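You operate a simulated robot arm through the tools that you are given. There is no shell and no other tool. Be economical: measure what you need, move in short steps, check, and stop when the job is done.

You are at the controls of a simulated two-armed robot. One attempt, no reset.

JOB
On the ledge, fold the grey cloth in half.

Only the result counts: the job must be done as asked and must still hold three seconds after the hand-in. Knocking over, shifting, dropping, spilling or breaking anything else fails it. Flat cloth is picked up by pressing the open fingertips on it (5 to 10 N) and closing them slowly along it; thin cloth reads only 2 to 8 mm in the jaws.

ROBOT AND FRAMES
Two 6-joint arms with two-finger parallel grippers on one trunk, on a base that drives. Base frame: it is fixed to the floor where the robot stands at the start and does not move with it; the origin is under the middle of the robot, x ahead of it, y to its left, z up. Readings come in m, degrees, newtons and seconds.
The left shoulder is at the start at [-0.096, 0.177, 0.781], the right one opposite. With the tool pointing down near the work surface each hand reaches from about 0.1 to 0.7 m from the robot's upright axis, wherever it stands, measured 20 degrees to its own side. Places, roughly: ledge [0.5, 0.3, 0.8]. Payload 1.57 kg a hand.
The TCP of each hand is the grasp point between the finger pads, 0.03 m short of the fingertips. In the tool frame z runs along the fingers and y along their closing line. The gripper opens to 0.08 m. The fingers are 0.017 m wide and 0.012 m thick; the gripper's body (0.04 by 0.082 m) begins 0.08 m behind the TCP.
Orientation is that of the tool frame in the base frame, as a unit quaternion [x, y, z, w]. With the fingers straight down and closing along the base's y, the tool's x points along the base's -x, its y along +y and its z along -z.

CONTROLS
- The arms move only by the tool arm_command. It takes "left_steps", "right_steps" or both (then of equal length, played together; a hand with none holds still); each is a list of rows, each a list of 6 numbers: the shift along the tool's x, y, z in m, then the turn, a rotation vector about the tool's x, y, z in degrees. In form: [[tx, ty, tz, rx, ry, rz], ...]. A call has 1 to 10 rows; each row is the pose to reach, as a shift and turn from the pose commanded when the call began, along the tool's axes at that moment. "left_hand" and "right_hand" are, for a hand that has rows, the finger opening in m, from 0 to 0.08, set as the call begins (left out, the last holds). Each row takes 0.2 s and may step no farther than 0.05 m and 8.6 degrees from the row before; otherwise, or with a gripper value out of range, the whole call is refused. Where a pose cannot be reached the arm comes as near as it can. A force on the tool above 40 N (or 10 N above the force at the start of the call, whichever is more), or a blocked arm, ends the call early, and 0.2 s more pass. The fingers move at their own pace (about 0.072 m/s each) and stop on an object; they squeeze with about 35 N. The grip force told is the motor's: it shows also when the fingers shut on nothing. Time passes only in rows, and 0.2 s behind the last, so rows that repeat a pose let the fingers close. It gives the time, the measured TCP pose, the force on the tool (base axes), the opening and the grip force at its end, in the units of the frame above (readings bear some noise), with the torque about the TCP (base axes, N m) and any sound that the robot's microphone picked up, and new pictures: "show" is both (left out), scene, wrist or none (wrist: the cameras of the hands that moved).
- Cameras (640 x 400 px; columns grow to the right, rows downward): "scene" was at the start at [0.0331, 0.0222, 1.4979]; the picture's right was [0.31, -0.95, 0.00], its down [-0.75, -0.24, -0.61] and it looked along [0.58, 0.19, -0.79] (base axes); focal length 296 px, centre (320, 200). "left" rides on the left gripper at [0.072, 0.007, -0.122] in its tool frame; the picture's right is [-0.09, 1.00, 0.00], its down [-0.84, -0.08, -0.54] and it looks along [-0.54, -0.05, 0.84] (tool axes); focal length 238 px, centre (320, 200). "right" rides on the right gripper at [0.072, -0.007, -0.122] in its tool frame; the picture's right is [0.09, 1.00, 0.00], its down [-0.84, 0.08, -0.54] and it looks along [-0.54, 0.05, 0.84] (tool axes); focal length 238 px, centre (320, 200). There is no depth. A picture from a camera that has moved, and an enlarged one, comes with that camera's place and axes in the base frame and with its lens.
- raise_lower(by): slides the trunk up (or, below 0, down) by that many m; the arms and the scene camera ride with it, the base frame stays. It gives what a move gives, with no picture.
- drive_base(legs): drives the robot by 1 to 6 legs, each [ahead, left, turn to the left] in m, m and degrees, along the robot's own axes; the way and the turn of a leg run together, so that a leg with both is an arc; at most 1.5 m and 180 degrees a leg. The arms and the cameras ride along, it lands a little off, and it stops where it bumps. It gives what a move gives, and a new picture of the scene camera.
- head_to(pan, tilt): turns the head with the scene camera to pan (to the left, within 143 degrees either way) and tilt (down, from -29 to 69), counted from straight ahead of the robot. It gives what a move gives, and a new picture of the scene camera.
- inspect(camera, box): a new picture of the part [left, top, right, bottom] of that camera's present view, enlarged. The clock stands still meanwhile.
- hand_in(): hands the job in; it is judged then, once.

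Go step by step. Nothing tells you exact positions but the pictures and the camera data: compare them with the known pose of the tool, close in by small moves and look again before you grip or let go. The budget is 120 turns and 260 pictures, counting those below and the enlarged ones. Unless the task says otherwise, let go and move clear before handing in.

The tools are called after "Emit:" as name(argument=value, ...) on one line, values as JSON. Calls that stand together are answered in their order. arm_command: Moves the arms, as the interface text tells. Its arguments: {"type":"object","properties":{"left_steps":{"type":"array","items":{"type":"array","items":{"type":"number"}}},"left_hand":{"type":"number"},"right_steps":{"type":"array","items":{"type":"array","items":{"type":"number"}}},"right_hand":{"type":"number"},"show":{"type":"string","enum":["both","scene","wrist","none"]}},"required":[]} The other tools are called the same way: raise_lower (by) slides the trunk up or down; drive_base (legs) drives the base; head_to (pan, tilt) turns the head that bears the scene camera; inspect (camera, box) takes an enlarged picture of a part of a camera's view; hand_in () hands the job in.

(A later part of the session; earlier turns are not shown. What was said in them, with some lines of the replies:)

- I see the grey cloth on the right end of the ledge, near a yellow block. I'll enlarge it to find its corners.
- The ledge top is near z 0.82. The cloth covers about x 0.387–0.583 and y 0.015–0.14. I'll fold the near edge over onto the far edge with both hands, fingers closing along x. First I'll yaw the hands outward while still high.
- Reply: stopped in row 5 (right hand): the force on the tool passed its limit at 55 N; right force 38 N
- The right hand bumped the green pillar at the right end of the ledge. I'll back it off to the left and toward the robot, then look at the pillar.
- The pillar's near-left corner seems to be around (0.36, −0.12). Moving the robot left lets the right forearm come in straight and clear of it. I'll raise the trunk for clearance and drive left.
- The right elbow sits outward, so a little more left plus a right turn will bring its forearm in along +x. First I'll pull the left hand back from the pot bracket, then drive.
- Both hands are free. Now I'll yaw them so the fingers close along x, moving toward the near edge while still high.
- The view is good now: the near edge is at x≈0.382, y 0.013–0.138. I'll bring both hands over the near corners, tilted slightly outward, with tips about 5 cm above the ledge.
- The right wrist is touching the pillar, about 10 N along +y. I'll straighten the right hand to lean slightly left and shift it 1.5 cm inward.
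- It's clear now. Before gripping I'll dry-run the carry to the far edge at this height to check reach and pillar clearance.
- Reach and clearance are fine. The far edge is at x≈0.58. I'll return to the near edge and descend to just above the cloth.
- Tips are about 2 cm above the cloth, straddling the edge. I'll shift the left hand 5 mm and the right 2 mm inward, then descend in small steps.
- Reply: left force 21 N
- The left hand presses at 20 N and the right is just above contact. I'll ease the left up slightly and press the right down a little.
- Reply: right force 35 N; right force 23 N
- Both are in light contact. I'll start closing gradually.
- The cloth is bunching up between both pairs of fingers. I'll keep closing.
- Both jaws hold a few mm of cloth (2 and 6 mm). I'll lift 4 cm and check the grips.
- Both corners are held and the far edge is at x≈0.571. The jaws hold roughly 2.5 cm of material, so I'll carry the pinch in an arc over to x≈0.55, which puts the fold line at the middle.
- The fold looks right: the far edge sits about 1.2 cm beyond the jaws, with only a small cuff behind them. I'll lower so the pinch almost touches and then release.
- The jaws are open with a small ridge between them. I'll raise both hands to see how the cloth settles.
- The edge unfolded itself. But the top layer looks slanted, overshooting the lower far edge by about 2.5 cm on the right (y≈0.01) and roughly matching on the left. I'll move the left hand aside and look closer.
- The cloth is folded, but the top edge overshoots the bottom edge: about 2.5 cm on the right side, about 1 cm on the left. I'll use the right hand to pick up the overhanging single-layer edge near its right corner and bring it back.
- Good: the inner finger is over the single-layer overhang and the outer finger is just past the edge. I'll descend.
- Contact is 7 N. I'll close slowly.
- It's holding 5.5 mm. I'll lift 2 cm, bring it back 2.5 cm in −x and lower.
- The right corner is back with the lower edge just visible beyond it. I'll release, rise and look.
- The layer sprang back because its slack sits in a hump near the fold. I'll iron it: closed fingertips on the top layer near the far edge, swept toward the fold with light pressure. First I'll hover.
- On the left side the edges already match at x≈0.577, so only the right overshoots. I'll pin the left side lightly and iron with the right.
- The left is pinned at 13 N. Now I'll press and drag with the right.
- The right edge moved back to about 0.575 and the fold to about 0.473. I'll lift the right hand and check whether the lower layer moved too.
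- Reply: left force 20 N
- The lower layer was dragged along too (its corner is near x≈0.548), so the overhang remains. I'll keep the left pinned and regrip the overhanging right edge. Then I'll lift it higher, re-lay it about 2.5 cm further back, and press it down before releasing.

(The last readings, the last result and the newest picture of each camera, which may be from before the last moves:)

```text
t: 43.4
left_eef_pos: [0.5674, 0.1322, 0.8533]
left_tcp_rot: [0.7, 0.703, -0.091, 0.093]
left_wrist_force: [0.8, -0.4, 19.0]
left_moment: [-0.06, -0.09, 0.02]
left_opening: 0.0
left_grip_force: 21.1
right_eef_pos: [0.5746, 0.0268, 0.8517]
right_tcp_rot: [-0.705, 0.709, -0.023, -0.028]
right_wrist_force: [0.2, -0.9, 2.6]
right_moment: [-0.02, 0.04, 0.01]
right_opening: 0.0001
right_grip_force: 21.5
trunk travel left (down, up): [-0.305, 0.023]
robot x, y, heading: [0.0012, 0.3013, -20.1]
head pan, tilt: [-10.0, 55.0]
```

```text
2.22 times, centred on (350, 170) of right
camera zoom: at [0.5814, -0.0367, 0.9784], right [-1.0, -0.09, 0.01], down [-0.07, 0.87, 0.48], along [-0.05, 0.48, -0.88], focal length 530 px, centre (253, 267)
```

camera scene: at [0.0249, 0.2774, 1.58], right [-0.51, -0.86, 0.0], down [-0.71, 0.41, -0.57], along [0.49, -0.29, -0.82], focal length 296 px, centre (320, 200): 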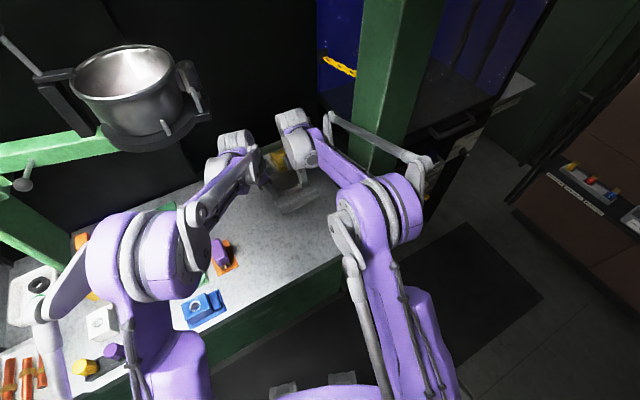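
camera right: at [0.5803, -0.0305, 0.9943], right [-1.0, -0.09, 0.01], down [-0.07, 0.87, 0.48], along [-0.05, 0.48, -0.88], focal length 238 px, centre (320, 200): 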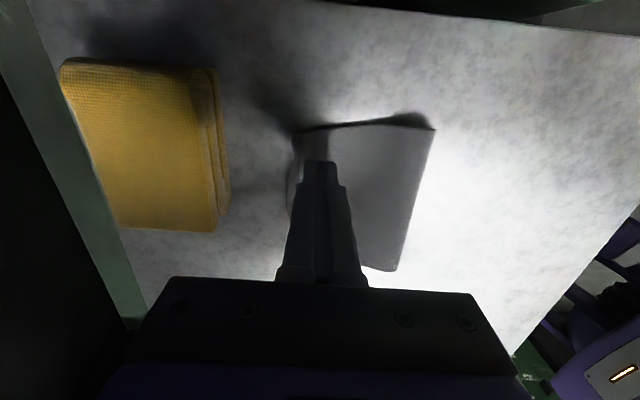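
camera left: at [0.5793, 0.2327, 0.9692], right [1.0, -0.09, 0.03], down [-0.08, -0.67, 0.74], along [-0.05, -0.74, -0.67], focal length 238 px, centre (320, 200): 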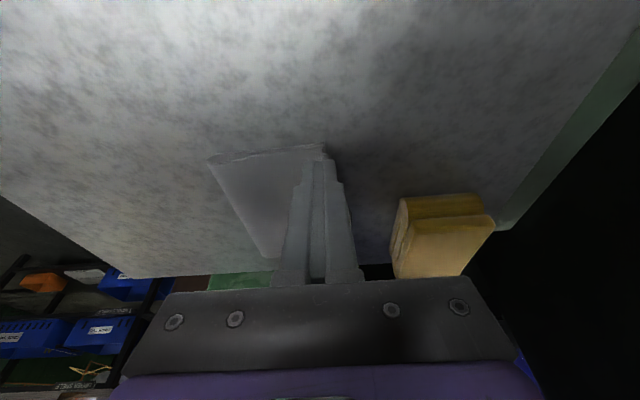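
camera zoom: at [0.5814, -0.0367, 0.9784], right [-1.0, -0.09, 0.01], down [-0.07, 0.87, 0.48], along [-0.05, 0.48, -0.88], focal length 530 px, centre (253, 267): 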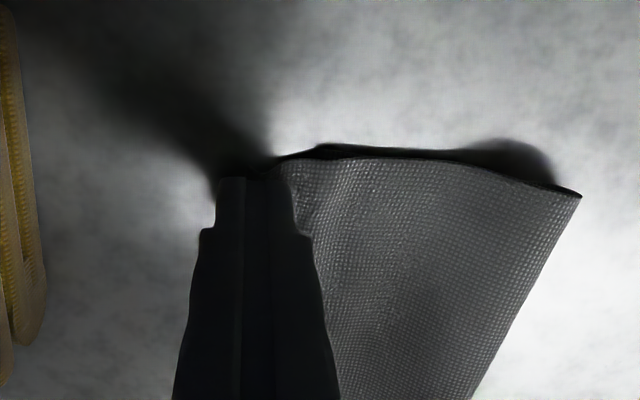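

The jaws closed on nothing because the pressure was too light. I'll reopen, press harder and close again.

Emit:
arm_command(right_steps=[[0, 0, -0.006, 0, 0, 0], [0, 0, -0.006, 0, 0, 0]], right_hand=0.02, show="none")

Emit:
inspect(camera="right", box=[260, 80, 440, 260])

```text
t: 44.0
left_eef_pos: [0.5673, 0.1327, 0.8533]
left_tcp_rot: [0.7, 0.702, -0.091, 0.093]
left_wrist_force: [0.7, -0.7, 18.7]
left_moment: [-0.06, -0.06, -0.01]
left_opening: 0.0
left_grip_force: 21.5
right_eef_pos: [0.5741, 0.0264, 0.8568]
right_tcp_rot: [-0.704, 0.709, -0.024, -0.028]
right_wrist_force: [-0.3, 0.5, 0.6]
right_moment: [-0.01, -0.02, 0.02]
right_opening: 0.0198
right_grip_force: 0.0
trunk travel left (down, up): [-0.305, 0.023]
robot x, y, heading: [0.0014, 0.3017, -20.3]
head pan, tilt: [-10.0, 55.0]
```

```text
2.22 times, centred on (350, 170) of right
camera zoom: at [0.5813, -0.0361, 0.9839], right [-1.0, -0.09, 0.01], down [-0.07, 0.87, 0.48], along [-0.05, 0.48, -0.88], focal length 530 px, centre (253, 267)
```

zoom: 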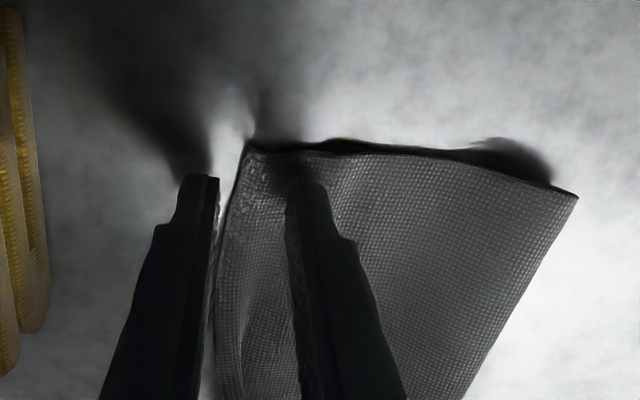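

Emit:
arm_command(right_steps=[[0, 0.001, 0.004, 0, 0, 0], [0, 0.001, 0.0068, 0, 0, 0], [0, 0.001, 0.0068, 0, 0, 0]], show="none")

```text
t: 44.8
left_eef_pos: [0.5683, 0.1335, 0.8529]
left_tcp_rot: [0.7, 0.702, -0.092, 0.093]
left_wrist_force: [1.4, -1.6, 10.5]
left_moment: [-0.09, -0.07, 0.02]
left_opening: 0.0
left_grip_force: 21.1
right_eef_pos: [0.5738, 0.0271, 0.8531]
right_tcp_rot: [-0.705, 0.709, -0.023, -0.027]
right_wrist_force: [1.2, 1.1, 17.5]
right_moment: [0.1, 0.35, -0.01]
right_opening: 0.0198
right_grip_force: 0.0
trunk travel left (down, up): [-0.305, 0.023]
robot x, y, heading: [0.0008, 0.3014, -20.5]
head pan, tilt: [-10.0, 55.0]
```

Emit:
arm_command(right_steps=[[0, 0, -0.0002, 0, 0, 0], [0, 0, -0.0002, 0, 0, 0]], right_hand=0.01, show="none")

Emit:
arm_command(right_steps=[[0, 0, 0, 0, 0, 0], [0, 0, 0, 0, 0, 0], [0, 0, 0, 0, 0, 0]], right_hand=0, show="none")

Emit:
inspect(camera="right", box=[260, 80, 440, 260])

```text
t: 45.4
left_eef_pos: [0.5667, 0.1329, 0.8536]
left_tcp_rot: [0.699, 0.703, -0.092, 0.094]
left_wrist_force: [2.0, -0.8, 7.4]
left_moment: [-0.02, -0.02, 0.02]
left_opening: 0.0
left_grip_force: 21.5
right_eef_pos: [0.572, 0.0262, 0.8517]
right_tcp_rot: [-0.705, 0.708, -0.024, -0.027]
right_wrist_force: [-0.6, -0.6, 24.6]
right_moment: [0.1, 0.39, 0.03]
right_opening: 0.0108
right_grip_force: 0.7
trunk travel left (down, up): [-0.305, 0.023]
robot x, y, heading: [-0.0023, 0.2992, -20.3]
head pan, tilt: [-10.0, 55.0]
```

```text
t: 46.2
left_eef_pos: [0.5681, 0.1328, 0.8545]
left_tcp_rot: [0.699, 0.703, -0.091, 0.094]
left_wrist_force: [1.4, -0.5, 4.9]
left_moment: [-0.02, -0.02, 0.01]
left_opening: 0.0
left_grip_force: 21.4
right_eef_pos: [0.572, 0.0262, 0.8516]
right_tcp_rot: [-0.705, 0.709, -0.024, -0.027]
right_wrist_force: [-3.8, -0.7, 28.0]
right_moment: [0.05, 0.42, 0.05]
right_opening: 0.0025
right_grip_force: 24.0
trunk travel left (down, up): [-0.305, 0.023]
robot x, y, heading: [0.0022, 0.3038, -20.3]
head pan, tilt: [-10.0, 55.0]
```

```text
2.22 times, centred on (350, 170) of right
camera zoom: at [0.5797, -0.0363, 0.9781], right [-1.0, -0.09, 0.01], down [-0.07, 0.87, 0.48], along [-0.05, 0.48, -0.88], focal length 530 px, centre (253, 267)
```

zoom: 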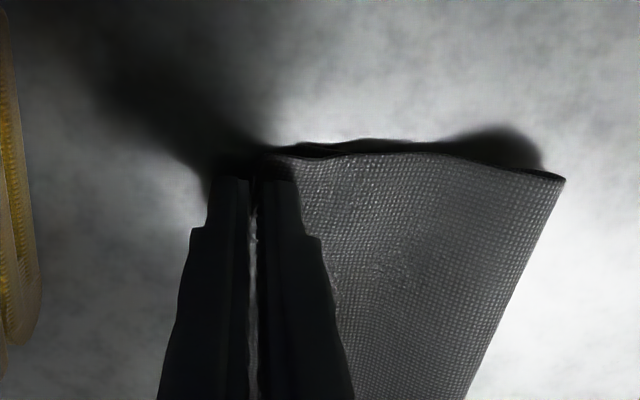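

Gripped at 2.5 mm. I'll lift 5 cm while moving back 2 cm, to see whether only the top layer comes up and where the lower corner is.

Emit:
arm_command(right_steps=[[0.001, 0.0, -0.015, 0, 0, 0], [0.002, 0.008, -0.03, 0, 0, 0], [0.003, 0.02, -0.045, 0, 0, 0], [0.0035, 0.03, -0.05, 0, 0, 0]], show="none")

Emit:
inspect(camera="right", box=[220, 60, 440, 280])

Emit:
inspect(camera="left", box=[200, 100, 400, 280])

```text
t: 47.2
left_eef_pos: [0.5677, 0.1321, 0.8527]
left_tcp_rot: [0.7, 0.702, -0.092, 0.092]
left_wrist_force: [-1.2, -2.5, 12.2]
left_moment: [-0.09, 0.14, 0.01]
left_opening: 0.0
left_grip_force: 21.0
right_eef_pos: [0.5442, 0.0257, 0.9024]
right_tcp_rot: [-0.705, 0.708, -0.023, -0.027]
right_wrist_force: [0.4, 2.0, -2.0]
right_moment: [0.04, 0.0, -0.01]
right_opening: 0.0021
right_grip_force: 23.8
trunk travel left (down, up): [-0.305, 0.023]
robot x, y, heading: [0.0012, 0.2996, -20.2]
head pan, tilt: [-10.0, 55.0]
```

```text
1.82 times, centred on (330, 170) of right
camera zoom: at [0.5515, -0.0371, 1.0284], right [-1.0, -0.09, 0.01], down [-0.07, 0.87, 0.48], along [-0.05, 0.48, -0.88], focal length 433 px, centre (302, 254)
```

zoom: 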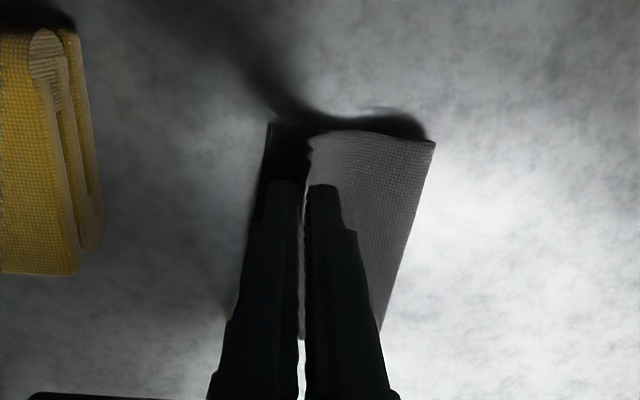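

```text
2.22 times, centred on (300, 190) of left
camera zoom: at [0.5745, 0.2334, 0.9531], right [1.0, -0.09, 0.02], down [-0.08, -0.67, 0.74], along [-0.05, -0.74, -0.67], focal length 530 px, centre (364, 222)
```

zoom: 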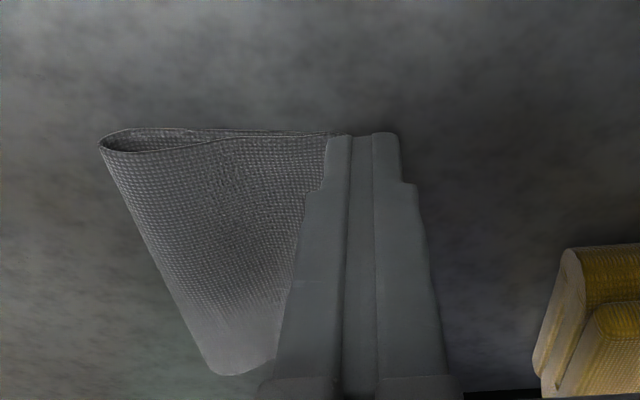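

Now I can see the lower far-right corner at (0.562, 0.009). Only the top layer is in hand. I'll push it back low to roll the fold toward the robot, then come forward to x≈0.553 and press down.

Emit:
arm_command(right_steps=[[-0.0005, 0.018, 0.01, 0, 0, 0], [-0.001, 0.032, 0.02, 0, 0, 0], [-0.0015, 0.034, 0.03, 0, 0, 0], [-0.002, 0.022, 0.037, 0, 0, 0], [-0.0025, 0.005, 0.042, 0, 0, 0], [-0.003, -0.008, 0.045, 0, 0, 0], [-0.003, -0.009, 0.048, 0, 0, 0]], show="none")

Emit:
inspect(camera="right", box=[220, 60, 440, 280])

Emit:
inspect(camera="scene", box=[240, 130, 340, 220])

```text
t: 48.8
left_eef_pos: [0.5682, 0.133, 0.854]
left_tcp_rot: [0.7, 0.702, -0.092, 0.093]
left_wrist_force: [-0.6, -0.7, 6.5]
left_moment: [-0.04, 0.11, 0.02]
left_opening: 0.0
left_grip_force: 20.9
right_eef_pos: [0.5535, 0.0258, 0.8534]
right_tcp_rot: [-0.704, 0.709, -0.022, -0.028]
right_wrist_force: [0.3, 0.5, -0.1]
right_moment: [0.03, 0.0, 0.02]
right_opening: 0.0023
right_grip_force: 24.2
trunk travel left (down, up): [-0.305, 0.023]
robot x, y, heading: [-0.0029, 0.2983, -20.0]
head pan, tilt: [-10.0, 55.0]
```

```text
1.82 times, centred on (330, 170) of right
camera zoom: at [0.5605, -0.0376, 0.9795], right [-1.0, -0.09, 0.01], down [-0.07, 0.87, 0.48], along [-0.05, 0.48, -0.88], focal length 433 px, centre (302, 254)
```

zoom: 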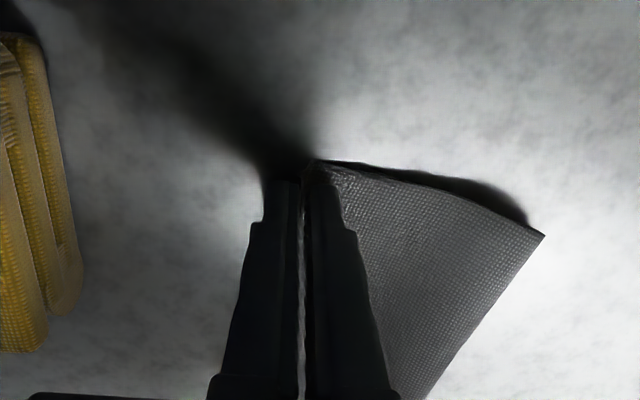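

```text
4.44 times, centred on (290, 175) of scene
camera zoom: at [0.0238, 0.2777, 1.5801], right [-0.51, -0.86, 0.0], down [-0.71, 0.41, -0.57], along [0.5, -0.29, -0.82], focal length 1313 px, centre (453, 311)
```

zoom: 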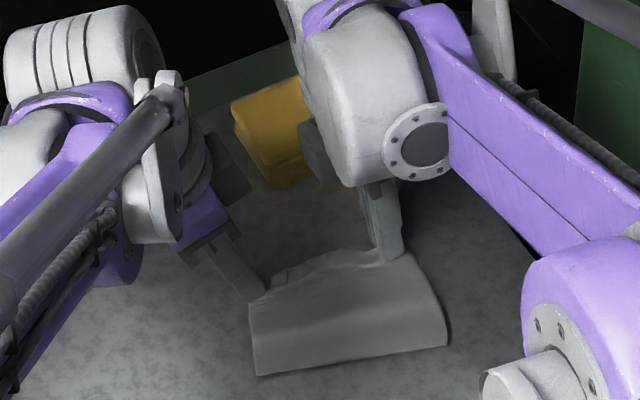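

The fold at the right rolled back to x≈0.46. I'll release the right hand gently and look.

Emit:
arm_command(right_steps=[[0, 0, 0, 0, 0, 0], [0, 0, 0, 0, 0, 0], [0.001, 0, -0.02, 0, 0, 0], [0.003, 0, -0.05, 0, 0, 0], [0.006, 0, -0.09, 0, 0, 0]], right_hand=0.014, show="none")

Emit:
inspect(camera="right", box=[220, 80, 440, 280])

Emit:
inspect(camera="right", box=[270, 90, 370, 160])

Emit:
inspect(camera="scene", box=[240, 130, 340, 220])

```text
t: 50.0
left_eef_pos: [0.5692, 0.1324, 0.8546]
left_tcp_rot: [0.7, 0.702, -0.092, 0.092]
left_wrist_force: [-0.7, 0.3, 8.3]
left_moment: [-0.03, 0.12, 0.0]
left_opening: 0.0001
left_grip_force: 21.2
right_eef_pos: [0.554, 0.0245, 0.9439]
right_tcp_rot: [-0.705, 0.709, -0.023, -0.028]
right_wrist_force: [0.6, 0.6, 0.0]
right_moment: [0.0, -0.02, 0.02]
right_opening: 0.0141
right_grip_force: 0.2
trunk travel left (down, up): [-0.305, 0.023]
robot x, y, heading: [0.0005, 0.2998, -20.0]
head pan, tilt: [-10.0, 55.0]
```

```text
2.00 times, centred on (330, 180) of right
camera zoom: at [0.5607, -0.0381, 1.0699], right [-1.0, -0.09, 0.01], down [-0.07, 0.87, 0.48], along [-0.05, 0.48, -0.88], focal length 477 px, centre (300, 240)
```

zoom: 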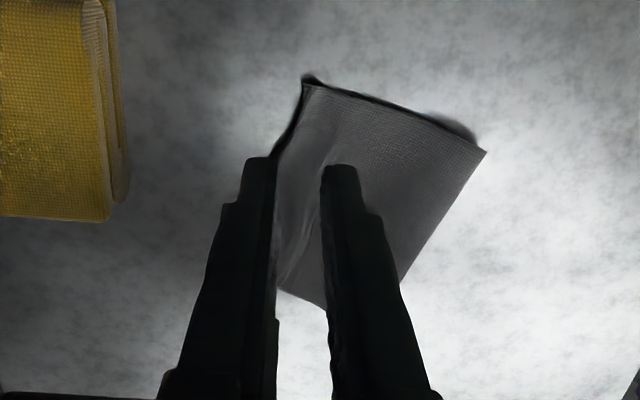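

```text
5.71 times, centred on (320, 125) of right
camera zoom: at [0.5607, -0.0381, 1.0699], right [-1.0, -0.09, 0.01], down [-0.07, 0.87, 0.48], along [-0.05, 0.48, -0.88], focal length 1362 px, centre (320, 629)
```

zoom: 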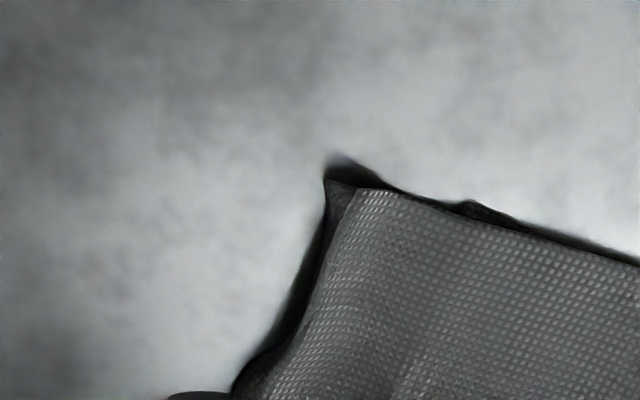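

```text
4.44 times, centred on (290, 175) of scene
camera zoom: at [0.0239, 0.2777, 1.58], right [-0.51, -0.86, 0.0], down [-0.71, 0.41, -0.57], along [0.5, -0.29, -0.82], focal length 1313 px, centre (453, 311)
```

zoom: 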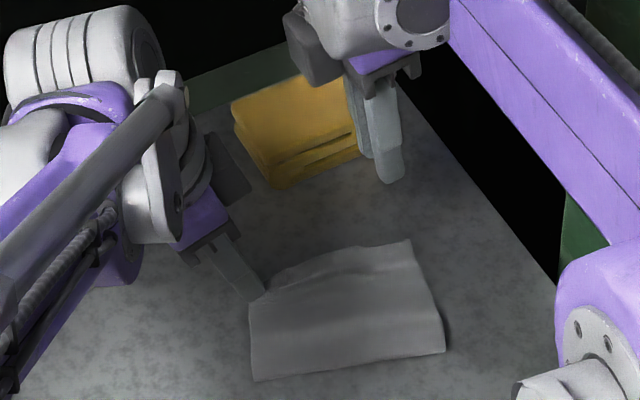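

The cloth rotated a little about the left pin. I'll lift the left hand clear and assess the whole fold.

Emit:
arm_command(left_steps=[[-0.005, 0, -0.02, 0, 0, 0], [-0.012, 0, -0.045, 0, 0, 0], [0.01, 0, -0.075, 0, 0, 0], [0.03, 0, -0.1, 0, 0, 0]], right_steps=[[0, 0.01, -0.02, 0, 0, 0], [0, 0.03, -0.04, 0, 0, 0], [0, 0.05, -0.06, 0, 0, 0], [0, 0.07, -0.06, 0, 0, 0]], show="wrist")

Emit:
inspect(camera="left", box=[220, 60, 420, 240])

Emit:
inspect(camera="right", box=[200, 80, 360, 220])

Emit:
inspect(camera="scene", box=[240, 130, 340, 220])

```text
t: 51.2
left_eef_pos: [0.5546, 0.1465, 0.9114]
left_tcp_rot: [0.72, 0.682, -0.101, 0.085]
left_wrist_force: [-0.9, -0.5, 0.3]
left_moment: [0.03, -0.02, 0.01]
left_opening: 0.0
left_grip_force: 21.0
right_eef_pos: [0.487, 0.0156, 0.9981]
right_tcp_rot: [-0.699, 0.714, -0.018, -0.029]
right_wrist_force: [0.4, 1.1, 0.6]
right_moment: [-0.1, 0.02, 0.03]
right_opening: 0.0142
right_grip_force: 0.1
trunk travel left (down, up): [-0.305, 0.023]
robot x, y, heading: [-0.0022, 0.2963, -21.0]
head pan, tilt: [-10.0, 55.0]
stopped in row 4 (left hand): the arm was blocked; the commanded pose is now the measured one
camera right: at [0.4951, -0.0484, 1.1237], right [-1.0, -0.07, 0.02], down [-0.05, 0.87, 0.49], along [-0.05, 0.48, -0.87], focal length 238 px, centre (320, 200)
camera left: at [0.5692, 0.2476, 1.0131], right [0.99, -0.14, 0.01], down [-0.1, -0.66, 0.74], along [-0.1, -0.74, -0.67], focal length 238 px, centre (320, 200)
```

right: 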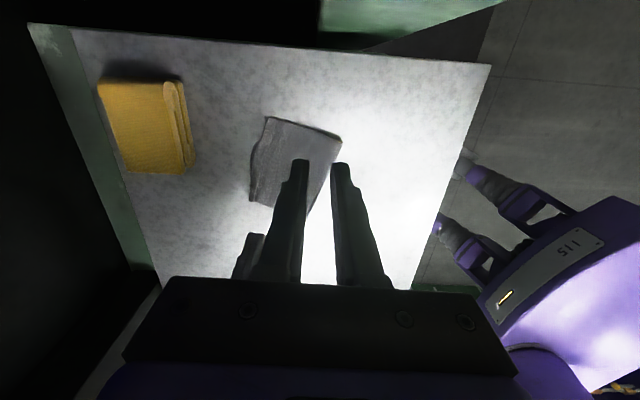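
left: 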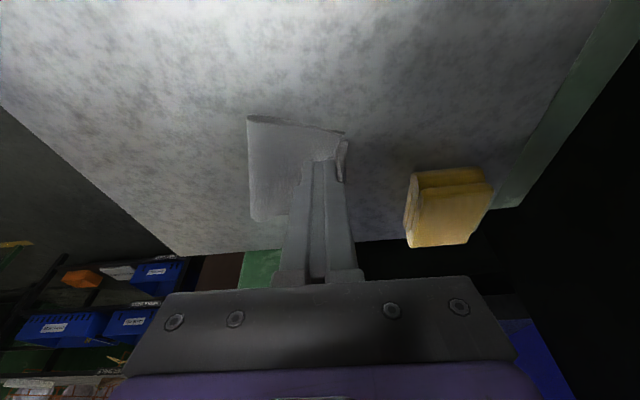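

```text
2.22 times, centred on (320, 150) of left
camera zoom: at [0.5692, 0.2476, 1.0131], right [0.99, -0.14, 0.01], down [-0.1, -0.66, 0.74], along [-0.1, -0.74, -0.67], focal length 530 px, centre (320, 311)
```

zoom: 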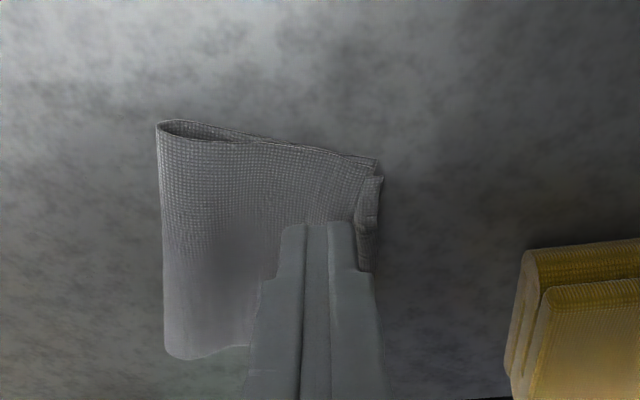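

```text
2.86 times, centred on (280, 150) of right
camera zoom: at [0.4951, -0.0484, 1.1237], right [-1.0, -0.07, 0.02], down [-0.05, 0.87, 0.49], along [-0.05, 0.48, -0.87], focal length 681 px, centre (434, 343)
```

zoom: 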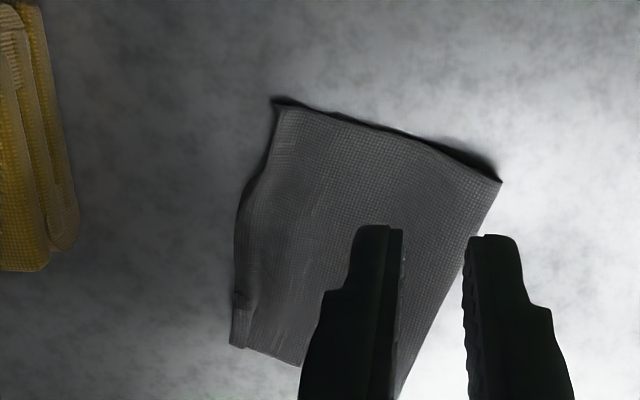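

```text
4.44 times, centred on (290, 175) of scene
camera zoom: at [0.0361, 0.2659, 1.5794], right [-0.52, -0.86, 0.0], down [-0.71, 0.43, -0.57], along [0.48, -0.29, -0.82], focal length 1313 px, centre (453, 311)
```

zoom: 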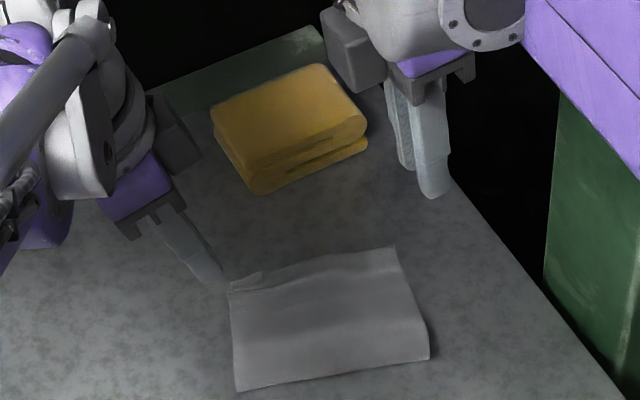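

The arms touched each other. I'll move the left hand away to +y first, then look again.

Emit:
arm_command(left_steps=[[0.03, 0, 0, 0, 0, 0], [0.06, 0, -0.01, 0, 0, 0], [0.1, 0, -0.02, 0, 0, 0]], show="none")

Emit:
inspect(camera="right", box=[220, 90, 350, 220])

Emit:
inspect(camera="left", box=[220, 60, 420, 200])

Emit:
inspect(camera="scene", box=[265, 170, 345, 230])

```text
t: 51.9
left_eef_pos: [0.5284, 0.1569, 0.9173]
left_tcp_rot: [0.754, 0.643, -0.106, 0.083]
left_wrist_force: [-8.9, -8.8, -10.5]
left_moment: [0.67, -0.83, 0.17]
left_opening: 0.0
left_grip_force: 21.7
right_eef_pos: [0.4798, 0.015, 1.0051]
right_tcp_rot: [-0.696, 0.717, -0.02, -0.026]
right_wrist_force: [0.1, 0.7, -0.6]
right_moment: [-0.01, 0.03, 0.01]
right_opening: 0.0143
right_grip_force: 0.1
trunk travel left (down, up): [-0.305, 0.023]
robot x, y, heading: [-0.001, 0.2962, -21.5]
head pan, tilt: [-10.0, 55.0]
stopped in row 3 (right hand): the force on the tool passed its limit at 46 N (the readings are from after the stop); the commanded pose is now the measured one
```

```text
3.08 times, centred on (285, 155) of right
camera zoom: at [0.4859, -0.0485, 1.1314], right [-1.0, -0.06, 0.02], down [-0.05, 0.87, 0.49], along [-0.04, 0.48, -0.87], focal length 733 px, centre (428, 338)
```

zoom: 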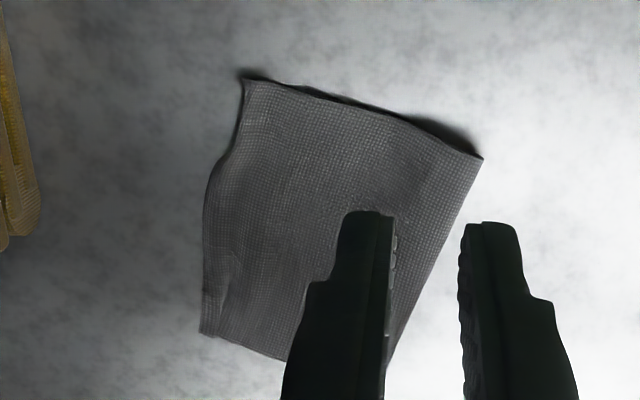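

```text
2.86 times, centred on (320, 130) of left
camera zoom: at [0.5515, 0.2572, 1.0162], right [0.97, -0.25, 0.01], down [-0.17, -0.64, 0.75], along [-0.18, -0.73, -0.66], focal length 681 px, centre (320, 400)
```

zoom: 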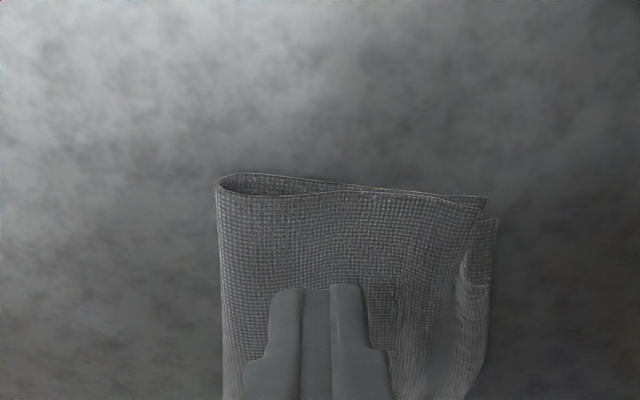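

```text
6.67 times, centred on (305, 200) of scene
camera zoom: at [0.026, 0.2677, 1.5813], right [-0.52, -0.85, 0.0], down [-0.7, 0.43, -0.57], along [0.49, -0.3, -0.82], focal length 1970 px, centre (420, 200)
```

zoom: 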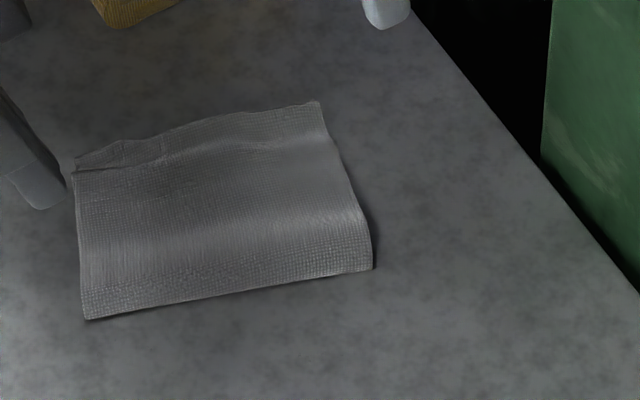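

The arms still seem to interfere with each other. I'll look at the full scene.

Emit:
inspect(camera="scene", box=[0, 0, 640, 400])

```text
1.00 times, centred on (320, 200) of scene (not enlarged: the box is as wide or as high as the picture)
camera zoom: at [0.026, 0.2677, 1.5813], right [-0.52, -0.85, 0.0], down [-0.7, 0.43, -0.57], along [0.49, -0.3, -0.82], focal length 296 px, centre (320, 200)
```

zoom: 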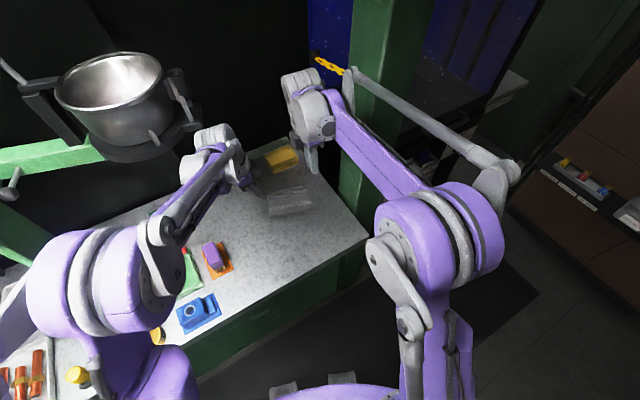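

The left wrist seems to be against the pot's bracket (it was pushed down, −x and −y). I'll lower it slightly and pull it back toward the robot.

Emit:
arm_command(left_steps=[[-0.002, -0.015, 0.012, 0, 0, 0], [-0.004, -0.045, 0.012, 0, 0, 0], [-0.006, -0.08, 0.01, 0, 0, 0], [0.0, -0.12, 0.0, 0, 0, 0]], show="scene")

```text
t: 52.9
left_eef_pos: [0.4075, 0.1865, 0.9176]
left_tcp_rot: [0.749, 0.649, -0.106, 0.086]
left_wrist_force: [0.8, 0.0, -0.1]
left_moment: [-0.03, -0.02, 0.02]
left_opening: 0.0
left_grip_force: 20.9
right_eef_pos: [0.4769, 0.0209, 1.0038]
right_tcp_rot: [-0.698, 0.715, -0.021, -0.028]
right_wrist_force: [0.1, 0.0, -0.4]
right_moment: [-0.01, -0.01, 0.03]
right_opening: 0.0139
right_grip_force: 0.1
trunk travel left (down, up): [-0.305, 0.023]
robot x, y, heading: [0.0001, 0.2927, -21.4]
head pan, tilt: [-10.0, 55.0]
camera scene: at [0.022, 0.2737, 1.5801], right [-0.52, -0.86, 0.0], down [-0.7, 0.42, -0.57], along [0.49, -0.3, -0.82], focal length 296 px, centre (320, 200)
```

scene: 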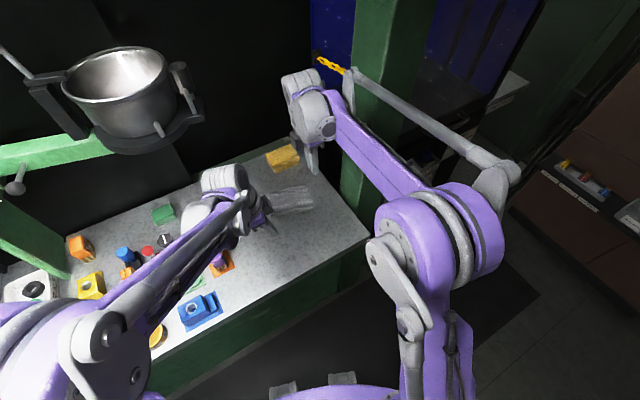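

Everything is free and the pot is still in place. The cloth is folded: the footprint is about half, left edges match within a few mm and right within about 1.4 cm. I'll retreat both hands and take a final close look.

Emit:
arm_command(left_steps=[[0.015, -0.01, -0.02, 0, 0, 0], [0.03, -0.02, -0.045, 0, 0, 0], [0.05, -0.03, -0.07, 0, 0, 0]], right_steps=[[-0.005, 0.03, -0.01, 0, 0, 0], [-0.01, 0.06, -0.02, 0, 0, 0], [-0.015, 0.09, -0.03, 0, 0, 0]], show="wrist")

Emit:
inspect(camera="right", box=[170, 100, 330, 220])

Emit:
inspect(camera="scene", box=[255, 150, 345, 230])

```text
t: 53.7
left_eef_pos: [0.3873, 0.2574, 0.9722]
left_tcp_rot: [0.75, 0.648, -0.106, 0.086]
left_wrist_force: [0.2, -0.1, 0.9]
left_moment: [-0.02, -0.01, 0.0]
left_opening: 0.0001
left_grip_force: 21.2
right_eef_pos: [0.3879, 0.0397, 1.037]
right_tcp_rot: [-0.697, 0.716, -0.021, -0.028]
right_wrist_force: [-0.9, -0.2, 0.4]
right_moment: [-0.01, -0.04, 0.0]
right_opening: 0.0139
right_grip_force: 0.1
trunk travel left (down, up): [-0.305, 0.023]
robot x, y, heading: [0.0025, 0.2955, -21.3]
head pan, tilt: [-10.0, 55.0]
camera right: at [0.3949, -0.0239, 1.1627], right [-1.0, -0.07, 0.01], down [-0.05, 0.87, 0.48], along [-0.05, 0.48, -0.88], focal length 238 px, centre (320, 200)
camera left: at [0.4098, 0.3585, 1.0726], right [0.97, -0.23, 0.02], down [-0.17, -0.64, 0.75], along [-0.16, -0.73, -0.66], focal length 238 px, centre (320, 200)
```

right: 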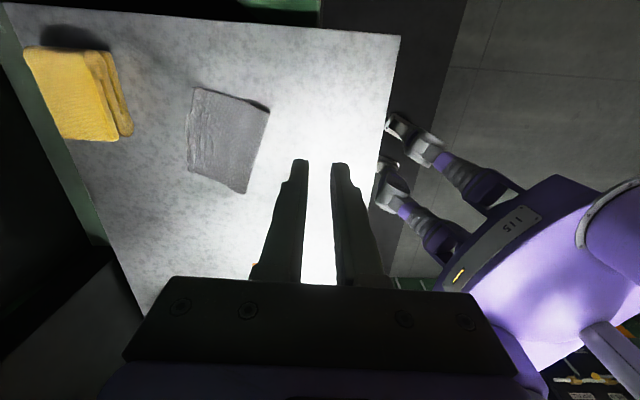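
left: 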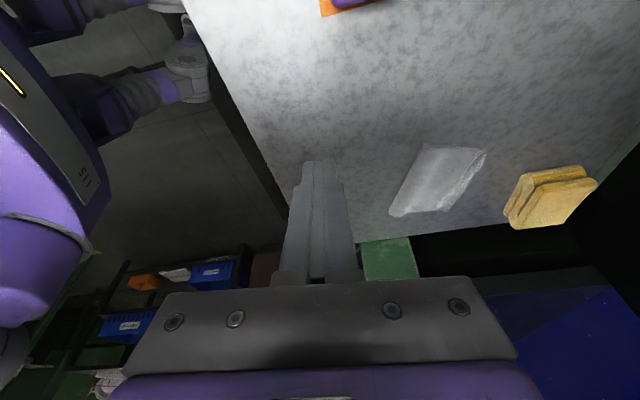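

```text
3.33 times, centred on (250, 160) of right
camera zoom: at [0.3949, -0.0239, 1.1627], right [-1.0, -0.07, 0.01], down [-0.05, 0.87, 0.48], along [-0.05, 0.48, -0.88], focal length 794 px, centre (553, 333)
```

zoom: 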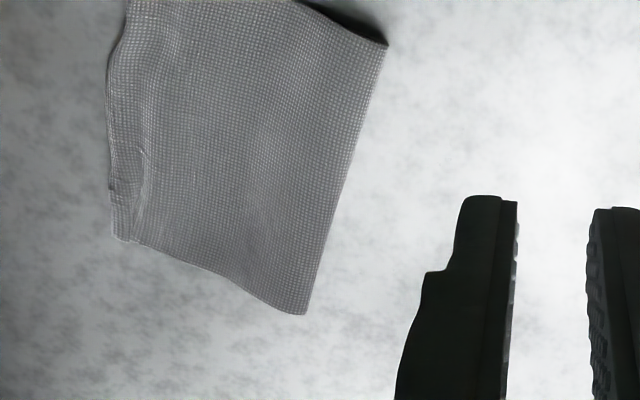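

```text
5.00 times, centred on (300, 190) of scene
camera zoom: at [0.0216, 0.2742, 1.58], right [-0.52, -0.86, 0.0], down [-0.7, 0.42, -0.57], along [0.49, -0.3, -0.82], focal length 1478 px, centre (420, 250)
```

zoom: 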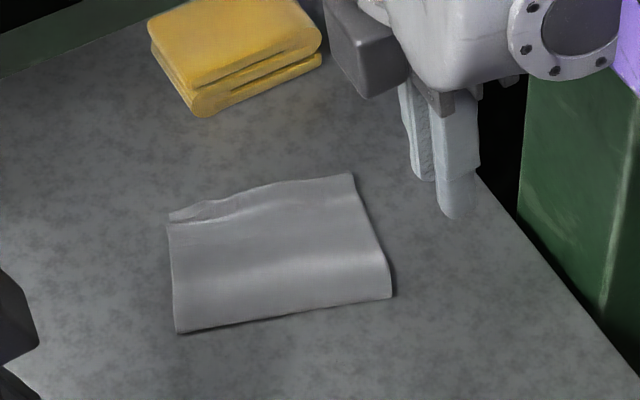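

The cloth lies folded in half with its edges close together. Nothing else looks moved, and both hands are clear, so I'll hand it in.

Emit:
hand_in()

```text
The job is handed in.
```

I folded the grey cloth in half on the ledge, near edge over far edge, and handed it in; I have no verdict on the result.

- **Fold accuracy:** It is not perfectly square. By my estimate from the pictures, the layers match within about 1 cm on the left, and on the right the top layer overshoots by about 1.4 cm. The cloth also turned slightly on the ledge.
- **Contacts:** The right arm touched the green pillar at least twice. The left wrist was briefly blocked, probably by the pot's bracket. In the last pictures the pot, the yellow block and the other objects looked unmoved.
- **End state:** I let go of the cloth and moved both hands clear before handing in.
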